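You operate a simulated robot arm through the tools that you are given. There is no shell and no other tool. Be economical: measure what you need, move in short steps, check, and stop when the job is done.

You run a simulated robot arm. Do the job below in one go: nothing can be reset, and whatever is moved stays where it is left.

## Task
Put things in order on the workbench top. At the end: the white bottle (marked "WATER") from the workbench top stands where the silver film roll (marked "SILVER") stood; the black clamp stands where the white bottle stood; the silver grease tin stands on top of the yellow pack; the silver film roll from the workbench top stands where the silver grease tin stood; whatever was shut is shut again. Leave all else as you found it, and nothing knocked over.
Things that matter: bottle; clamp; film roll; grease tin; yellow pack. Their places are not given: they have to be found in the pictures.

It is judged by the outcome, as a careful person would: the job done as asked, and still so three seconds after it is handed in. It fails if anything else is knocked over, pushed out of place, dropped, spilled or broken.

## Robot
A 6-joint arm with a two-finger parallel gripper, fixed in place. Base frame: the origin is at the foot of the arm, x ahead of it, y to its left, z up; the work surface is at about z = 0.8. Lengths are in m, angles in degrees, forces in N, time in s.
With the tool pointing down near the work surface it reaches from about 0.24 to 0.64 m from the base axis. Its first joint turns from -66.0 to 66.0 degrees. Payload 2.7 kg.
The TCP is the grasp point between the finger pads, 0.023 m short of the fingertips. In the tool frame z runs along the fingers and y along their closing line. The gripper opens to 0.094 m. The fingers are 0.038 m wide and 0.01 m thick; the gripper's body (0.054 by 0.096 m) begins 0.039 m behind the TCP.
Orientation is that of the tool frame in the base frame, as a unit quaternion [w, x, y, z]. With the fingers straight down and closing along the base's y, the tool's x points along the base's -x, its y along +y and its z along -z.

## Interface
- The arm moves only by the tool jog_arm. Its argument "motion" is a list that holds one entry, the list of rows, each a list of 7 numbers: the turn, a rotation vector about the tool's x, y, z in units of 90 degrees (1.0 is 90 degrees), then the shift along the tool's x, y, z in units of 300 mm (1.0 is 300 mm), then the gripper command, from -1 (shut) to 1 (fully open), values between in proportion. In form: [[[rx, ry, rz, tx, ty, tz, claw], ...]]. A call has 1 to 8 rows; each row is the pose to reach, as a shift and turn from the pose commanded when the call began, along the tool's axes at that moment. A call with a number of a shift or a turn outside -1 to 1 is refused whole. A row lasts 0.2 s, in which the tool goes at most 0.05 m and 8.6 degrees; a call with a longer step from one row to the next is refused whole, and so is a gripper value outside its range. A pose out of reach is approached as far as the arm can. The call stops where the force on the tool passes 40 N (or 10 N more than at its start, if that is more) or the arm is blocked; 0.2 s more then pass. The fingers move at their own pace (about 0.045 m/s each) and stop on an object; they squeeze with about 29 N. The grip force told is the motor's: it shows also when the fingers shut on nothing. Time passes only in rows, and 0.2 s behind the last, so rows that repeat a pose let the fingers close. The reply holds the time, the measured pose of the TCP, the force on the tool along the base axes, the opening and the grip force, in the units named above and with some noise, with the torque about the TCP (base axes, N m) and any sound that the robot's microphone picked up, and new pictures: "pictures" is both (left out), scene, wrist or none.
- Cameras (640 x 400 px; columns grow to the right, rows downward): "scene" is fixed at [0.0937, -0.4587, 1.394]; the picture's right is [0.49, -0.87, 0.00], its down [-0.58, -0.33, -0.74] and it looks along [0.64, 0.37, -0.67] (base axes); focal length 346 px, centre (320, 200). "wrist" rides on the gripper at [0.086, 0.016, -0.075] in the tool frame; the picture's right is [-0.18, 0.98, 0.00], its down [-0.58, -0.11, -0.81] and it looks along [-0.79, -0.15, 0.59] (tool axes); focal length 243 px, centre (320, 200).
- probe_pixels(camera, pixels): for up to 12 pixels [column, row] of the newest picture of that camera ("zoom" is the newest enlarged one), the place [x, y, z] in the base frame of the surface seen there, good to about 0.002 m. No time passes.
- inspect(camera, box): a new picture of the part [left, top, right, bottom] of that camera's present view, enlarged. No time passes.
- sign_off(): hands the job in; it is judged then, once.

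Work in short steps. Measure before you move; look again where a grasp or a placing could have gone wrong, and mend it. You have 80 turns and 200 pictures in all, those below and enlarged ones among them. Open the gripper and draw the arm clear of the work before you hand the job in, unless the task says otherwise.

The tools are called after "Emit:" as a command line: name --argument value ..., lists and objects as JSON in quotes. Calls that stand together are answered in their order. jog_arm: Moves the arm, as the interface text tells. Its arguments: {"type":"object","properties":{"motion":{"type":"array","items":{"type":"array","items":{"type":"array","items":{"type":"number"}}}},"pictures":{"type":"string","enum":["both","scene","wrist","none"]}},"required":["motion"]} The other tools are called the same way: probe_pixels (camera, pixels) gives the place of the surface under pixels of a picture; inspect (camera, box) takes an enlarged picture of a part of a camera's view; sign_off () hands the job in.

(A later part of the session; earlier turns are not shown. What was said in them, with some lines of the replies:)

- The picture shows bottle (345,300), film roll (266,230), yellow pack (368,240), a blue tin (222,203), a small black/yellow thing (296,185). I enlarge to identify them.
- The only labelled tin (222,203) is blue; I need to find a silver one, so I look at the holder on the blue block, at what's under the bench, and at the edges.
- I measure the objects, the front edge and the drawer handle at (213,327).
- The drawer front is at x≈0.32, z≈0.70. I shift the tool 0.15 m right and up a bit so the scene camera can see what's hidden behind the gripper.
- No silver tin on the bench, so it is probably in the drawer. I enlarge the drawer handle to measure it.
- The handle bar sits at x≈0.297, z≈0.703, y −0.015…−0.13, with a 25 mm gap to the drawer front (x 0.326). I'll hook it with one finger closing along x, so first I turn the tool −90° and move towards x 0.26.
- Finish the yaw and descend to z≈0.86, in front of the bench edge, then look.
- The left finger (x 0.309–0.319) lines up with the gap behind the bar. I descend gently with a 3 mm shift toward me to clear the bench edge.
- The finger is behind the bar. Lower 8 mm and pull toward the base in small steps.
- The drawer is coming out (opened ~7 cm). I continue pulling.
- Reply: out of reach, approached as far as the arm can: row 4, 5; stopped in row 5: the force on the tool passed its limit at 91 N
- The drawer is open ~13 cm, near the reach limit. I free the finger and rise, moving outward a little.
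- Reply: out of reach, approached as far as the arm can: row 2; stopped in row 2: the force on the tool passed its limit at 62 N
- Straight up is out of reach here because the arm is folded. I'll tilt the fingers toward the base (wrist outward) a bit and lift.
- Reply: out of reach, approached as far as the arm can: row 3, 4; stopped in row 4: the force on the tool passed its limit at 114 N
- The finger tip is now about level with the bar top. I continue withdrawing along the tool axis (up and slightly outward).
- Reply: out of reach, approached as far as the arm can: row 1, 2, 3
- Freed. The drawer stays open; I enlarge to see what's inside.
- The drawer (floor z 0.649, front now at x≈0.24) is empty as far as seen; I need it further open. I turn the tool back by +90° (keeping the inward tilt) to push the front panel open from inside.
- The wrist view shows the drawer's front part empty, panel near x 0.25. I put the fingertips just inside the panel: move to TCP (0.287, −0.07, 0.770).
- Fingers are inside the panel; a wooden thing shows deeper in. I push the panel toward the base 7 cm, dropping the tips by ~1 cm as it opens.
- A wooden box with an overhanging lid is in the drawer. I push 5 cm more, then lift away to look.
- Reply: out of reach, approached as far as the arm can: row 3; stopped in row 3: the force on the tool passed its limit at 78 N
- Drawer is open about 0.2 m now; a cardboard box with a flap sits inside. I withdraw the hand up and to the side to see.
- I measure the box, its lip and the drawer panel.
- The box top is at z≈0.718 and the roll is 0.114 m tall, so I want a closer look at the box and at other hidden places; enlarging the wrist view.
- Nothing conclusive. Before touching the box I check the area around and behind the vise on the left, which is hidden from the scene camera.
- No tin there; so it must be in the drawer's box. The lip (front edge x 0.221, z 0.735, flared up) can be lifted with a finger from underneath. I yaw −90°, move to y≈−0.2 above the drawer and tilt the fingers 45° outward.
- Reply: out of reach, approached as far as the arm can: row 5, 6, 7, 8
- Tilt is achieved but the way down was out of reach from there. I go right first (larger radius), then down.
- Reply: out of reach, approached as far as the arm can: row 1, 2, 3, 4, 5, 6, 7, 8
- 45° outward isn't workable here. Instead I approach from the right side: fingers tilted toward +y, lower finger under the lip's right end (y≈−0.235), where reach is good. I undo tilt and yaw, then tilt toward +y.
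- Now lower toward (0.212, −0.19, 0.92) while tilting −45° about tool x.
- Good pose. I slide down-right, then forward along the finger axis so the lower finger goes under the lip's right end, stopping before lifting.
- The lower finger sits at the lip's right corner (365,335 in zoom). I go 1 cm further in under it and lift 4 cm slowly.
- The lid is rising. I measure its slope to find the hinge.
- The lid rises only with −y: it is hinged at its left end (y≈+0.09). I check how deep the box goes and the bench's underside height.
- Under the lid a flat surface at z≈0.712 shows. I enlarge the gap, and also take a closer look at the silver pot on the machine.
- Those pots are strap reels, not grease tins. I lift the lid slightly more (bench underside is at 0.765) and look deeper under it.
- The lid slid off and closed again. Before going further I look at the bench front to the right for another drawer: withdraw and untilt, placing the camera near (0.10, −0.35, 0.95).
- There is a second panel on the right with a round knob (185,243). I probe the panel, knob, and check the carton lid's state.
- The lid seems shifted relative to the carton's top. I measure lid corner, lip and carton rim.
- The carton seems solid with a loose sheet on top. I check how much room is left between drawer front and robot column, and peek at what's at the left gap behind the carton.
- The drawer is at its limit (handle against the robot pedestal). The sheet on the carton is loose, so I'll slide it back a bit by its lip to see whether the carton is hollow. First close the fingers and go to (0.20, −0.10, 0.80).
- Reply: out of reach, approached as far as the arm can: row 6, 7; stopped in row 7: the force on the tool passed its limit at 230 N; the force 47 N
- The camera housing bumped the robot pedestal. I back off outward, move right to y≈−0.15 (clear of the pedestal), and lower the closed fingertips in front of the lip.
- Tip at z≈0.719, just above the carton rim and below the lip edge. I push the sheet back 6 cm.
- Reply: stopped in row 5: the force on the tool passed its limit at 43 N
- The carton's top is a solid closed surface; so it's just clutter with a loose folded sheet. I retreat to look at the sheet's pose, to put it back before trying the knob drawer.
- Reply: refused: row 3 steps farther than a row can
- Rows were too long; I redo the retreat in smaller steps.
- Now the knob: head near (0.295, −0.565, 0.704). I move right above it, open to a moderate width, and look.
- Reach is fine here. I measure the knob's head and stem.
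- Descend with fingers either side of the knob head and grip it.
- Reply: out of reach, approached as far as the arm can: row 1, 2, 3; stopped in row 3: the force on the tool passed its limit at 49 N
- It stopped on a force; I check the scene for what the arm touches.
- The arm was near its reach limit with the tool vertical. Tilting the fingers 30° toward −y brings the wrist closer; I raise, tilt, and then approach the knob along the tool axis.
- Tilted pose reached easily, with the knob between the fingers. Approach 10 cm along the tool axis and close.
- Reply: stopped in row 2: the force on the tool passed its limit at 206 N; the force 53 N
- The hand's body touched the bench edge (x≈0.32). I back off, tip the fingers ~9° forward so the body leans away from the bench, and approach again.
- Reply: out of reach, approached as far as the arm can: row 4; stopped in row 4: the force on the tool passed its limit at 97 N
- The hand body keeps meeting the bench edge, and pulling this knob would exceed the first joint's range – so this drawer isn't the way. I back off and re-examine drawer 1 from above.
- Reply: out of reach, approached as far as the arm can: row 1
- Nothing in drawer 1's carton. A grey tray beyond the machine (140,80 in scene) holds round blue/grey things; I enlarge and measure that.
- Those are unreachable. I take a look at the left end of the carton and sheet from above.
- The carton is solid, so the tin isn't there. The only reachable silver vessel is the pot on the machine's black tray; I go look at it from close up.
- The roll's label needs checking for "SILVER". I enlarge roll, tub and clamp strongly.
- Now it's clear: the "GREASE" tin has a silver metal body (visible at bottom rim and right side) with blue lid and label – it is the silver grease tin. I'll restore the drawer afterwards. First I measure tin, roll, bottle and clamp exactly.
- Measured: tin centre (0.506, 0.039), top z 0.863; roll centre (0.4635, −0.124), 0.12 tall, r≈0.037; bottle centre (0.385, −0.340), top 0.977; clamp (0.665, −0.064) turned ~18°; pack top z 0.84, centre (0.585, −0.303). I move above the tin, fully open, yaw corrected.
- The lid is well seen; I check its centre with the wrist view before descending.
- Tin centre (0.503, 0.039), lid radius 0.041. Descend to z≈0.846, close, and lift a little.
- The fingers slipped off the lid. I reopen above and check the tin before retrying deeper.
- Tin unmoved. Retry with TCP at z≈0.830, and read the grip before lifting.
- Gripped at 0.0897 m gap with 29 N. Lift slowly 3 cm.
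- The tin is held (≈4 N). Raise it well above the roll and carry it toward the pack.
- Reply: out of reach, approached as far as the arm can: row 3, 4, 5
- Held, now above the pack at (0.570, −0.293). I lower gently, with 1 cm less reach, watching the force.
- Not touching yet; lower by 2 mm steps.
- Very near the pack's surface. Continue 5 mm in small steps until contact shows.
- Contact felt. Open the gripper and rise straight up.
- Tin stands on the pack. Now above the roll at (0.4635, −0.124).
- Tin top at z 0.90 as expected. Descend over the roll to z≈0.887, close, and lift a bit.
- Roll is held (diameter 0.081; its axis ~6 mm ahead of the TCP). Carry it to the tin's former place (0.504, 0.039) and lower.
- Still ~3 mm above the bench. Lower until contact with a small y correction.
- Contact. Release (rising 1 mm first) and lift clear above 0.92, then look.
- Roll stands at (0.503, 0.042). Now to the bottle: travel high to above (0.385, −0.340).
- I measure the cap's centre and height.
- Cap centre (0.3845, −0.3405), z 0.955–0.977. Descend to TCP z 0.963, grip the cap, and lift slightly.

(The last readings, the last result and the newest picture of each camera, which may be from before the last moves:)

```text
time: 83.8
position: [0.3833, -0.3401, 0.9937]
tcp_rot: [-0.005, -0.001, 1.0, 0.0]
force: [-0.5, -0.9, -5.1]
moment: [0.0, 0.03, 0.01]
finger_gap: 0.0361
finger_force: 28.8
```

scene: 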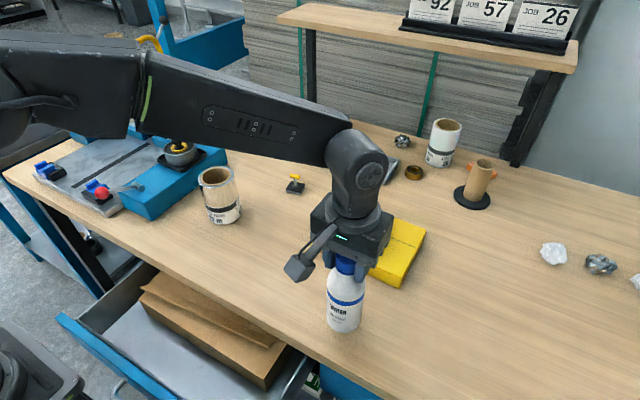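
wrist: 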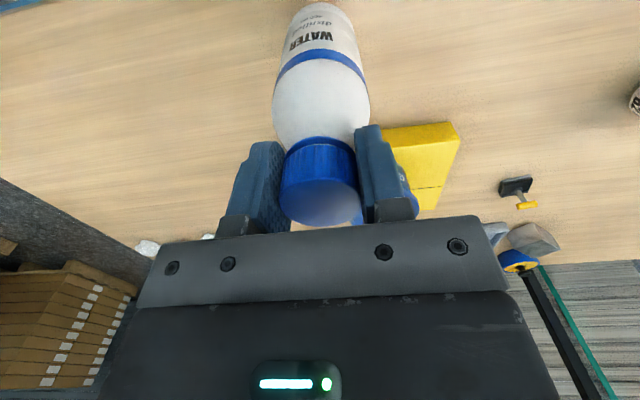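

Bottle held. Carry it to the roll's former place (0.467, −0.120) and lower to just above the bench.

Emit:
jog_arm --motion '[[[0, 0, 0, -0.05, 0.12, 0, -1], [0, 0, 0, -0.1, 0.25, 0, -1], [0, 0, 0, -0.15, 0.38, 0, -1], [0, 0, 0, -0.2, 0.51, 0, -1], [0, 0, 0, -0.24, 0.63, 0, -1], [0, 0, 0, -0.279, 0.733, 0.02, -1], [0, 0, 0, -0.279, 0.733, 0.07, -1], [0, 0, 0, -0.279, 0.733, 0.088, -1]]]' --pictures "none"

Emit:
jog_arm --motion '[[[0, 0, 0, 0, 0, 0.005, -1], [0, 0, 0, 0, 0, 0.011, -1], [0, 0, 0, 0, 0, 0.015, -1]]]'

```text
time: 85.6
position: [0.4658, -0.1193, 0.9644]
tcp_rot: [-0.004, -0.001, 1.0, 0.0]
force: [-0.6, -0.7, -5.7]
moment: [-0.01, 0.03, 0.03]
finger_gap: 0.0362
finger_force: 28.9
```

```text
time: 86.4
position: [0.4686, -0.1184, 0.9626]
tcp_rot: [-0.001, 0.0, 1.0, 0.0]
force: [-6.7, 3.3, 21.0]
moment: [0.24, 0.6, 0.01]
finger_gap: 0.0362
finger_force: 29.3
5 turns are left
```

scene: 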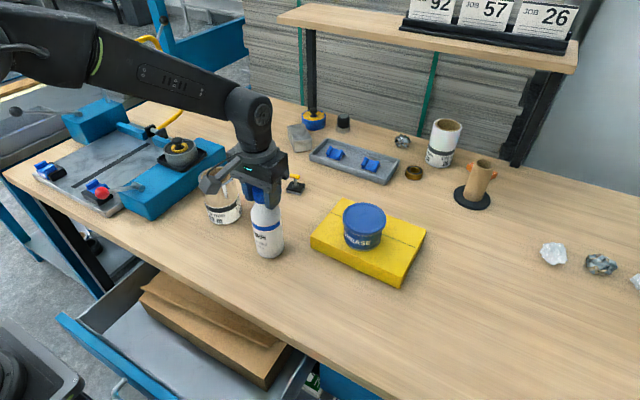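
wrist: 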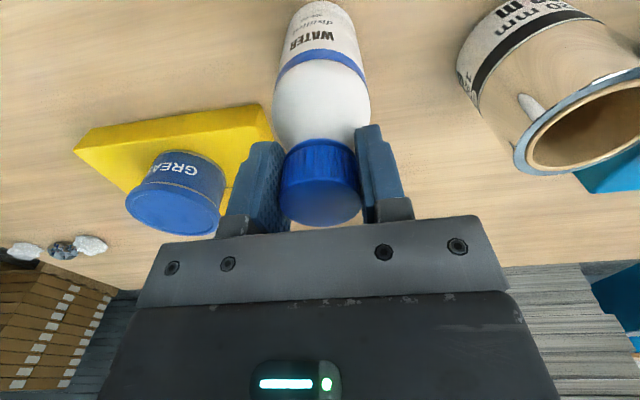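

Five turns remain, so I chain calls. Bottle is down at (0.467, −0.119): release, rise, then go to the clamp (T-bar centre (0.664, −0.063, 0.846), turned 18°), yaw, tilt 25° outward, grip the bar along its axis and lift.

Emit:
jog_arm --motion '[[[0, 0, 0, 0, 0, 0.005, -1], [0, 0, 0, 0, 0, 0.005, 0.5], [0, 0, 0, 0, 0, 0.005, 0.5], [0, 0, 0, 0, 0, 0.005, 0.5], [0, 0, 0, 0, 0, -0.09, 0.5], [0, 0, 0, 0, 0, -0.18, 0.5], [0, 0, 0, 0, 0, -0.243, 0.5]]]' --pictures "scene"

Emit:
jog_arm --motion '[[[0, 0, -0.05, -0.11, 0.03, 0, 0.1], [0, 0, -0.1, -0.22, 0.06, 0.03, 0.1], [0, 0, -0.15, -0.33, 0.1, 0.08, 0.1], [0, 0, -0.2, -0.447, 0.13, 0.143, 0.1], [0, 0, -0.2, -0.447, 0.13, 0.143, 0.1]]]' --pictures "none"

Emit:
jog_arm --motion '[[[0, -0.07, 0, -0.02, 0, 0.04, 0.1], [0, -0.14, 0, -0.04, -0.006, 0.09, 0.1], [0, -0.21, 0, -0.06, -0.012, 0.14, 0.1], [0, -0.278, 0, -0.08, -0.012, 0.177, 0.1], [0, -0.278, 0, -0.08, -0.012, 0.177, 0.1]]]' --pictures "wrist"

Emit:
jog_arm --motion '[[[0, 0, 0, 0, 0, 0.11, 0.1], [0, 0, 0, 0, 0, 0.23, 0.1], [0, 0, 0, 0, 0, 0.333, 0.1], [0, 0, 0, 0, 0, 0.333, -1], [0, 0, 0, 0, 0, 0.333, -1], [0, 0, 0, 0, 0, 0.333, -1], [0, 0, 0, 0, 0, 0.333, -1]]]' --pictures "wrist"

Emit:
jog_arm --motion '[[[0, 0, 0, 0, 0, -0.03, -1], [0, 0, 0, 0, 0, -0.12, -1], [0, 0, 0, 0, 0, -0.24, -1], [0, 0, 0, 0, 0, -0.36, -1]]]'

```text
time: 88.0
position: [0.4665, -0.1193, 1.0342]
tcp_rot: [-0.005, 0.0, 1.0, -0.001]
force: [0.3, -0.2, -0.7]
moment: [0.03, 0.0, 0.0]
finger_gap: 0.0704
finger_force: 0.1
```

scene: 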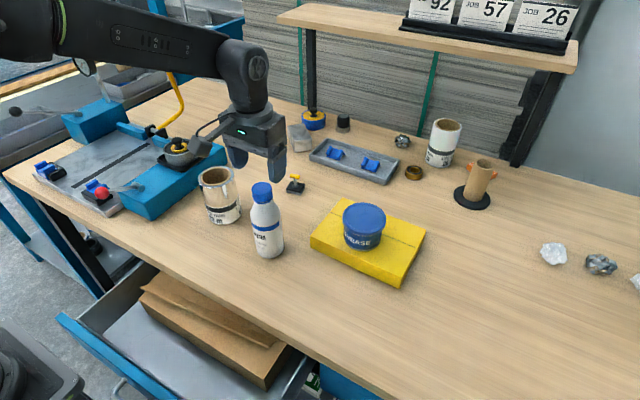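

```text
time: 89.2
position: [0.6018, -0.0812, 0.9912]
tcp_rot: [-0.006, -0.158, 0.987, 0.001]
force: [-0.2, -0.2, 0.1]
moment: [-0.01, -0.03, -0.01]
finger_gap: 0.0518
finger_force: 0.1
```

```text
time: 90.4
position: [0.6247, -0.0764, 0.9386]
tcp_rot: [0.211, -0.154, 0.965, 0.036]
force: [-0.2, 0.3, -0.1]
moment: [0.01, -0.01, 0.02]
finger_gap: 0.0518
finger_force: 0.1
```

wrist: 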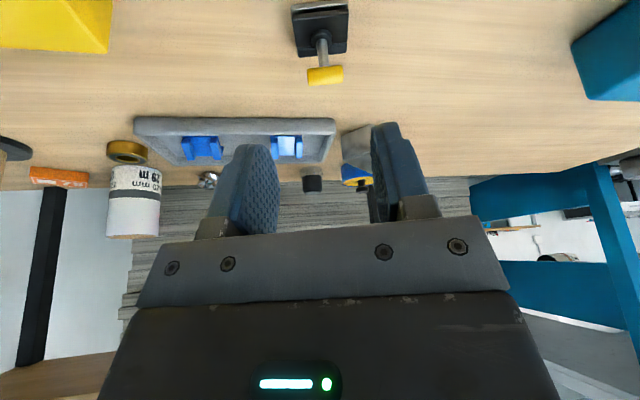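

```text
time: 92.0
position: [0.6648, -0.0636, 0.8476]
tcp_rot: [0.21, -0.153, 0.965, 0.035]
force: [0.2, -0.1, 0.2]
moment: [0.03, -0.01, 0.04]
finger_gap: 0.0256
finger_force: 28.9
```

wrist: 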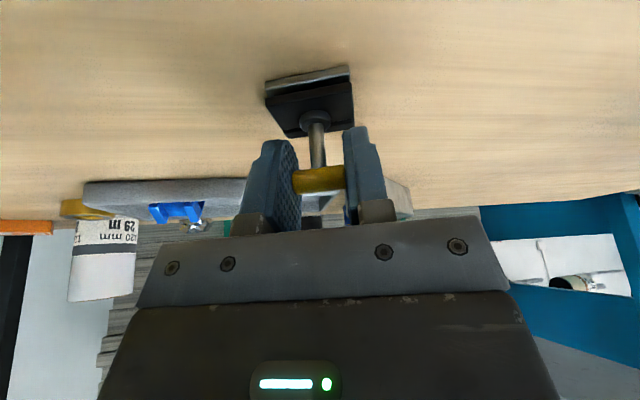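

```text
time: 93.0
position: [0.6175, -0.0768, 0.9449]
tcp_rot: [0.21, -0.153, 0.965, 0.035]
force: [0.3, 0.4, -0.9]
moment: [0.01, -0.03, -0.01]
finger_gap: 0.0255
finger_force: 28.7
4 turns are left
```

scene: 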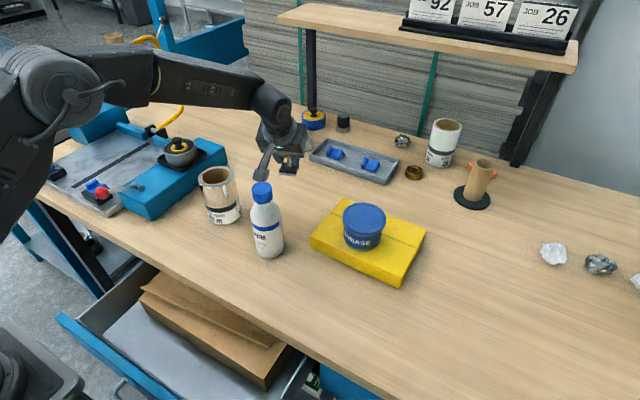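
wrist: 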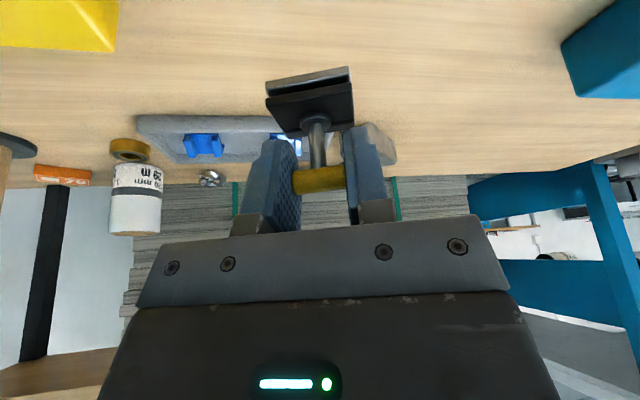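

Clamp securely held. I carry it high past the bottle and tin to the bottle's former place (0.385, −0.340), set it down, release, and retreat; also I probe the sheet and drawer for restoring them.

Emit:
probe_pixels --camera "scene" --pixels '[[142, 289], [171, 301], [201, 314], [231, 327], [262, 340], [156, 285], [200, 305], [240, 321], [139.5, 301], [265, 378], [62, 318], [120, 365]]'

Emit:
jog_arm --motion '[[[0, 0, 0, -0.054, 0, -0.116, -1], [0, 0, 0, -0.108, 0, -0.232, -1], [0, 0, 0, -0.162, 0, -0.347, -1], [0, 0, 0, -0.047, -0.074, -0.4, -1], [0, 0, 0, 0.068, -0.148, -0.454, -1], [0, 0, 0, 0.183, -0.222, -0.508, -1], [0, 0, 0, 0.298, -0.296, -0.561, -1], [0, 0, 0, 0.413, -0.37, -0.615, -1]]]' --pictures "none"

Emit:
jog_arm --motion '[[[0, 0, 0, 0.115, -0.074, -0.054, -1], [0, 0, 0, 0.23, -0.148, -0.107, -1], [0, 0, 0, 0.345, -0.222, -0.161, -1], [0, 0, 0, 0.403, -0.222, -0.036, -1], [0, 0, 0, 0.461, -0.222, 0.089, -1], [0, 0, 0, 0.52, -0.222, 0.214, -1], [0, 0, 0, 0.578, -0.222, 0.339, -1], [0, 0, 0, 0.634, -0.222, 0.458, -1]]]' --pictures "scene"

Emit:
jog_arm --motion '[[[0, 0, 0, 0.004, 0, 0.008, -1], [0, 0, 0, 0.008, 0, 0.018, -1], [0, 0, 0, 0.011, 0, 0.023, -1], [0, 0, 0, 0.011, 0, 0.023, -1]]]' --pictures "scene"

Emit:
jog_arm --motion '[[[0, 0, 0, 0, 0, 0, 0.1], [0, 0, 0, 0, 0, 0, 0.1], [0, 0, 0, 0, 0, 0, 0.1], [0, 0, 0, 0, 0, -0.1, 0.1], [0, 0, 0, 0, 0, -0.22, 0.1], [0, 0, 0, -0.05, 0, -0.35, 0.1]]]'

```text
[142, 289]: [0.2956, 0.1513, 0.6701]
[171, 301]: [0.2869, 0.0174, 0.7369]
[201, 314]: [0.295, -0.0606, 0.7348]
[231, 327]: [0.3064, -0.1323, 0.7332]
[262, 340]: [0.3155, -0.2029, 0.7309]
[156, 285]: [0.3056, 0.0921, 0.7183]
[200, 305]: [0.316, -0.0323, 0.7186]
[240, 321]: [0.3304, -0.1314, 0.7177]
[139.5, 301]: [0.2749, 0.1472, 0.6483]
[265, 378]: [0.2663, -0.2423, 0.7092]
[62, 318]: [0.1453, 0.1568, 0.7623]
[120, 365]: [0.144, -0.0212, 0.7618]
```

```text
time: 94.8
position: [0.4752, -0.2442, 1.0588]
tcp_rot: [0.21, -0.153, 0.965, 0.035]
force: [0.3, 0.0, -0.9]
moment: [-0.01, 0.01, -0.01]
finger_gap: 0.0254
finger_force: 28.9
```

```text
time: 96.6
position: [0.3869, -0.3399, 0.8557]
tcp_rot: [0.21, -0.153, 0.965, 0.036]
force: [0.8, 0.5, 0.1]
moment: [0.0, 0.01, -0.03]
finger_gap: 0.0254
finger_force: 29.1
```

scene: 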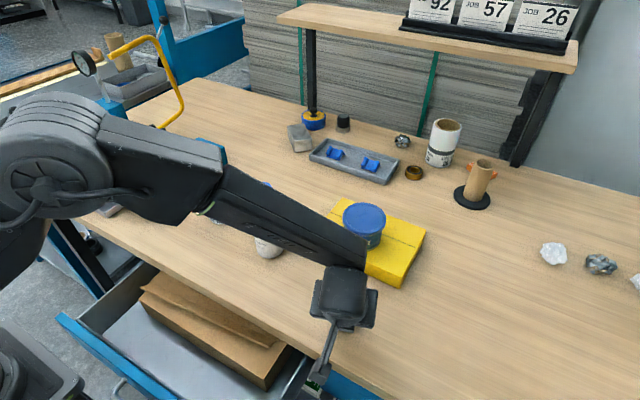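

```text
time: 97.6
position: [0.3863, -0.3406, 0.8484]
tcp_rot: [0.21, -0.153, 0.965, 0.035]
force: [-0.6, -0.4, -0.6]
moment: [0.01, -0.03, 0.02]
finger_gap: 0.0255
finger_force: 28.8
```

scene: 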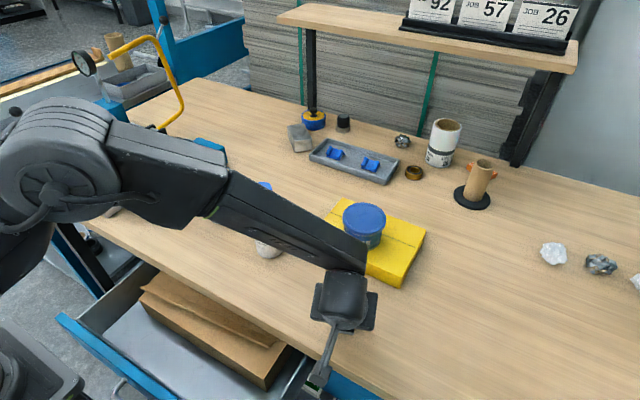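

```text
time: 99.0
position: [0.3588, -0.3517, 0.9505]
tcp_rot: [0.21, -0.152, 0.965, 0.034]
force: [-0.2, -0.1, 0.5]
moment: [-0.02, 0.01, 0.0]
finger_gap: 0.0517
finger_force: 0.1
3 turns are left
```

scene: 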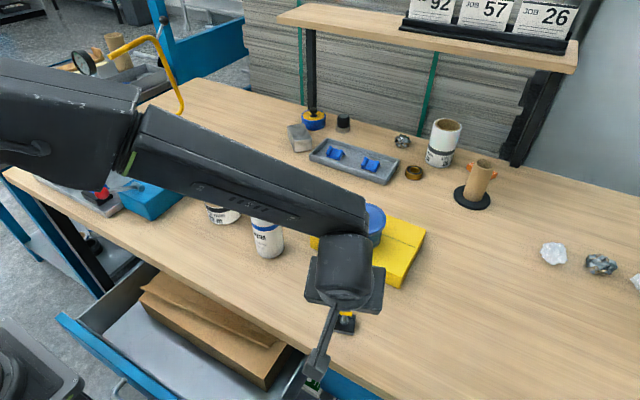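
wrist: 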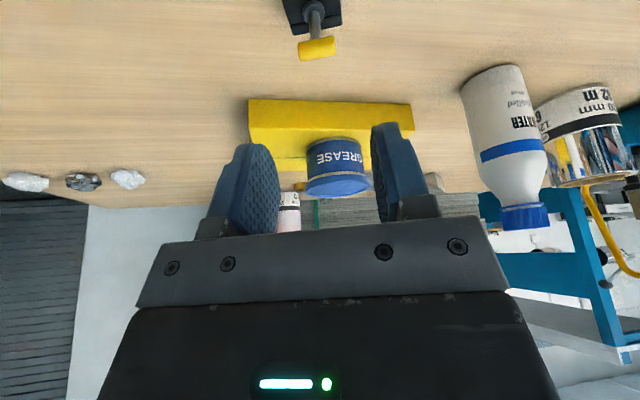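

Clamp stands at the bottle's place. Remaining: shut the drawer. I straighten the tool, close the fingers and bring them down in front of the drawer panel (face ≈ x 0.139) at y≈−0.21.

Emit:
jog_arm --motion '[[[0, 0, 0, 0.08, 0.066, -0.038, 0.1], [0.011, 0.069, 0.049, 0.163, 0.132, -0.076, -1], [0.022, 0.138, 0.098, 0.245, 0.197, -0.114, -1], [0.033, 0.206, 0.147, 0.326, 0.263, -0.152, -1], [0.0436, 0.2753, 0.1967, 0.408, 0.329, -0.19, -1], [0.0436, 0.2753, 0.1967, 0.408, 0.329, -0.19, -1]]]' --pictures "none"

Emit:
jog_arm --motion '[[[0, 0, 0, 0.07, 0.07, 0.0, -1], [0, 0, 0, 0.14, 0.15, 0.05, -1], [0, 0, 0, 0.22, 0.23, 0.15, -1], [0, 0, 0, 0.29, 0.3, 0.26, -1], [0, 0, 0, 0.29, 0.3, 0.38, -1], [0, 0, 0, 0.29, 0.3, 0.5, -1], [0, 0, 0, 0.29, 0.3, 0.607, -1], [0, 0, 0, 0.29, 0.3, 0.607, -1]]]'

Emit:
inspect --camera "scene" --box '[40, 250, 300, 400]'

Emit:
probe_pixels --camera "scene" --pixels '[[62, 318], [120, 365], [90, 350], [340, 325], [346, 315], [362, 215], [265, 235], [222, 205]]'

```text
time: 100.4
position: [0.1996, -0.2977, 0.951]
tcp_rot: [-0.005, 0.0, 1.0, 0.0]
force: [-0.5, -0.7, 1.4]
moment: [0.05, 0.02, -0.04]
finger_gap: 0.0001
finger_force: 28.9
```

```text
time: 102.2
position: [0.1129, -0.2092, 0.7675]
tcp_rot: [-0.003, 0.0, 1.0, -0.001]
force: [0.3, -0.2, 0.1]
moment: [-0.03, 0.0, 0.0]
finger_gap: 0.0
finger_force: 29.2
out of reach, approached as far as the arm can: row 4
```

scene: 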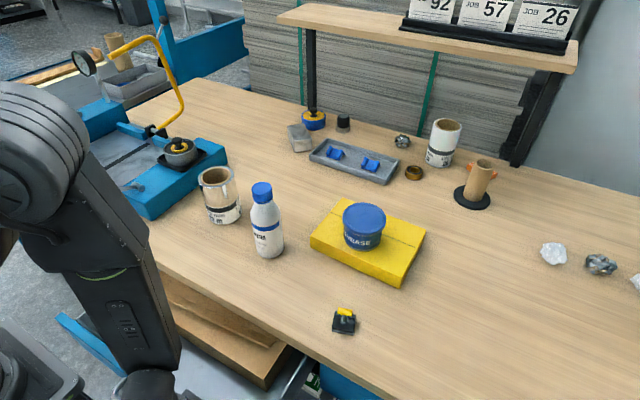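
wrist: 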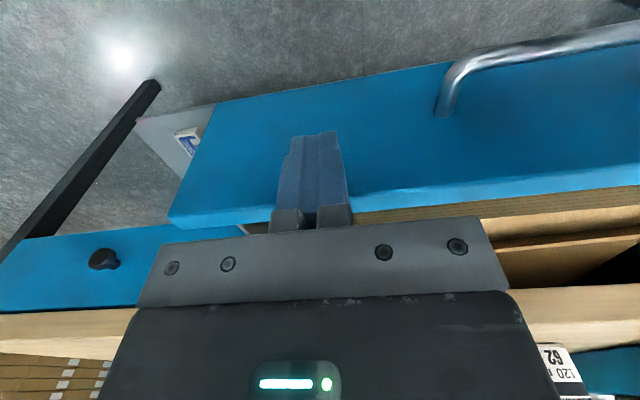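

```text
2.46 times, centred on (170, 325) of scene
```

zoom: 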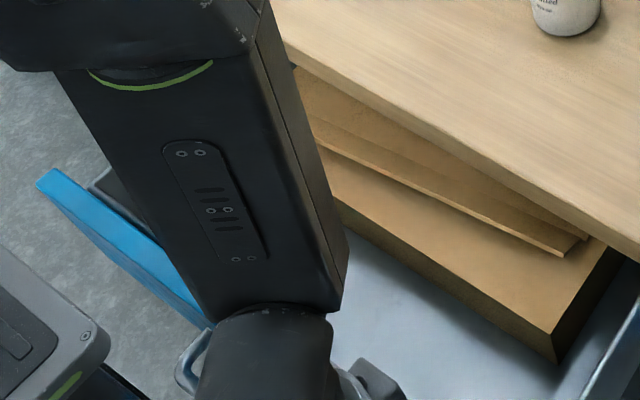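

```text
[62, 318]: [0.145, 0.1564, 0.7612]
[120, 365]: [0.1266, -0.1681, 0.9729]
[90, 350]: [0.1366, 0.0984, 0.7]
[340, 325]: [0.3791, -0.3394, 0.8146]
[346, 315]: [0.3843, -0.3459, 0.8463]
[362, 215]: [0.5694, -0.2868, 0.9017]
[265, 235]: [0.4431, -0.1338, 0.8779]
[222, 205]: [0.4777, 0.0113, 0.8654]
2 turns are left
```

Everything on the bench stands right and the fingers are in front of the panel. Now push the drawer in, then tip the fingers forward for the last centimetres (so the hand clears the bench edge), press it shut, and retreat.

Emit:
jog_arm --motion '[[[0, 0, 0, -0.07, 0, 0, -1], [0, 0, 0, -0.135, 0, 0, -1], [0, 0, 0, -0.2, 0, 0, -1], [0, 0, 0, -0.265, 0, 0, -1], [0, 0, 0, -0.33, 0, 0, -1], [0, 0, 0, -0.395, 0, 0, -1], [0, 0, 0, -0.46, 0, 0, -1], [0, 0, 0, -0.53, 0, 0, -1]]]' --pictures "scene"

Emit:
jog_arm --motion '[[[0, 0, 0, 0.08, 0, 0, -1], [0, -0.07, 0, 0.09, 0, 0.02, -1], [0, -0.14, 0, 0.09, 0, 0.04, -1], [0, -0.21, 0, 0.08, 0, 0.06, -1], [0, -0.278, 0, 0.05, 0, 0.067, -1], [0, -0.278, 0, 0.0, 0, 0.067, -1], [0, -0.278, 0, -0.05, 0, 0.067, -1], [0, -0.278, 0, -0.105, 0, 0.067, -1]]]' --pictures "scene"

Emit:
jog_arm --motion '[[[0, 0, 0, 0.08, 0, -0.035, -1], [0, 0, 0, 0.15, 0, -0.07, -1], [0, 0, 0, 0.1, 0, -0.18, -1], [0, 0, 0, 0.04, 0, -0.31, -1], [0, 0, 0, -0.02, 0, -0.44, -1], [0, 0, 0, -0.08, 0, -0.57, 0], [0, 0, 0, -0.13, 0, -0.68, 0.5]]]'

Emit:
inspect --camera "scene" --box '[90, 240, 370, 400]'

Emit:
probe_pixels --camera "scene" --pixels '[[200, 300], [260, 340], [320, 372], [300, 362], [150, 275], [170, 285]]'

```text
time: 104.0
position: [0.2712, -0.208, 0.7668]
tcp_rot: [-0.003, 0.0, 1.0, 0.0]
force: [-0.7, 0.5, -0.2]
moment: [0.01, -0.01, 0.01]
finger_gap: 0.0003
finger_force: 29.3
```

scene: 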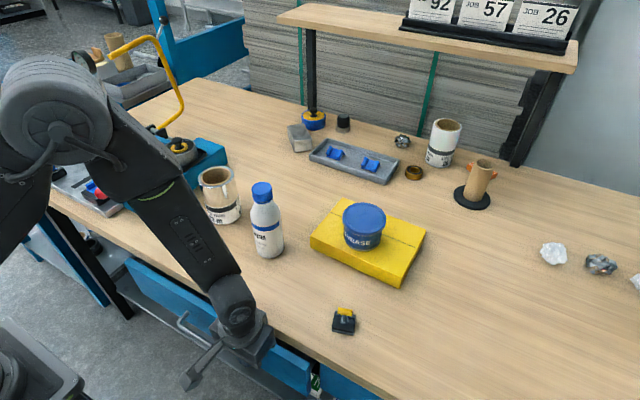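

```text
time: 105.8
position: [0.2977, -0.207, 0.7474]
tcp_rot: [0.209, 0.0, 0.978, 0.001]
force: [-19.9, -4.1, 5.7]
moment: [-0.07, 0.09, -0.07]
finger_gap: 0.0
finger_force: 29.1
out of reach, approached as far as the arm can: row 3, 4
```

scene: 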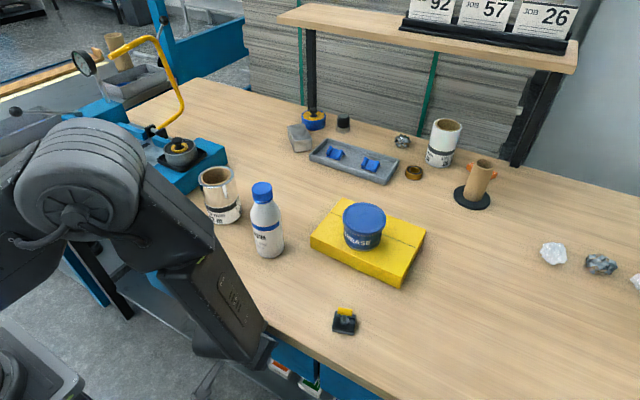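

```text
time: 107.4
position: [0.2518, -0.2087, 0.9503]
tcp_rot: [0.213, 0.0, 0.977, 0.0]
force: [0.7, -0.1, -0.3]
moment: [-0.03, 0.01, 0.02]
finger_gap: 0.0497
finger_force: 0.0
```

scene: 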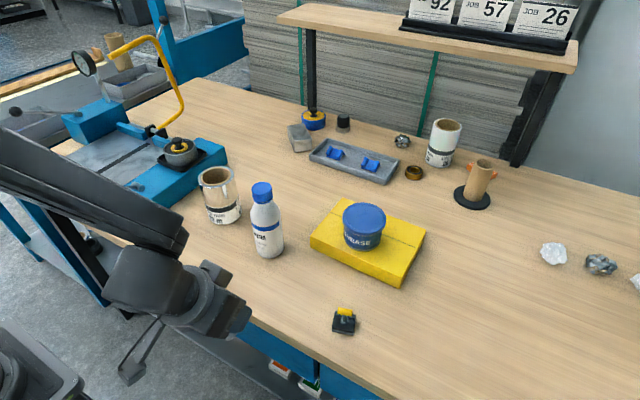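
wrist: 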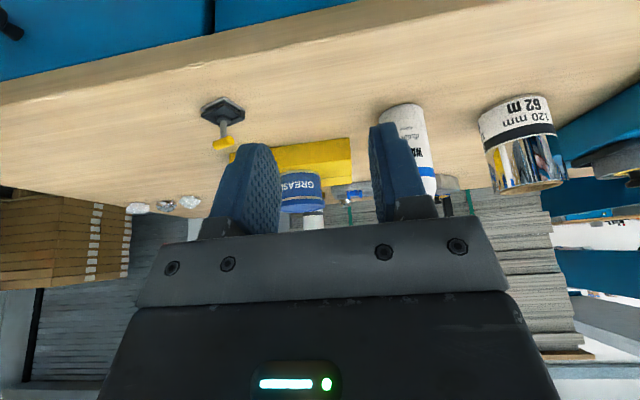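

```text
2.29 times, centred on (230, 320) of scene
```

zoom: 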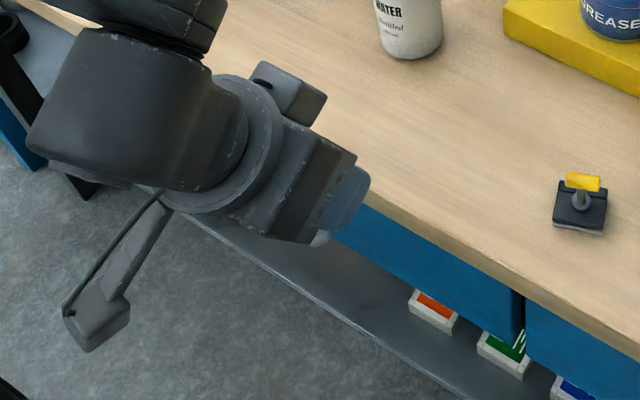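

```text
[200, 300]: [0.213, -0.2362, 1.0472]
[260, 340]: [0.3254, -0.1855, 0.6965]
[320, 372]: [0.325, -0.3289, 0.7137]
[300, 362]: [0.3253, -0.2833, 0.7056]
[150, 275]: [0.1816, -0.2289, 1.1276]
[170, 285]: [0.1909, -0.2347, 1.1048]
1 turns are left
```

The drawer front measures x≈0.325 again, as at the start, so it is shut. Bottle, roll, tin and clamp all stand in their new places, and the gripper is open and clear, so I hand in.

Emit:
sign_off

```text
The job is handed in.
```

The four moves are done and the drawer is shut, but a loose cardboard sheet inside that drawer is not where I found it. I opened the drawer looking for the tin and pushed the sheet about 5–8 cm back on its carton. I couldn't get it back before closing up.

- **Tin:** the silver grease tin stands on the yellow pack. It is the one with the blue lid marked "GREASE".
- **Film roll:** it stands where the tin stood, within a few millimetres.
- **Bottle:** it stands where the film roll stood.
- **Clamp:** it stands where the bottle stood.
- **Drawer:** its front is back at the position I measured at the start.

While searching, the arm also bumped its own pedestal once and the bench edge a few times. It pressed against the right-hand drawer's side of the bench but never opened that drawer. I saw nothing else moved or knocked over in the last pictures.
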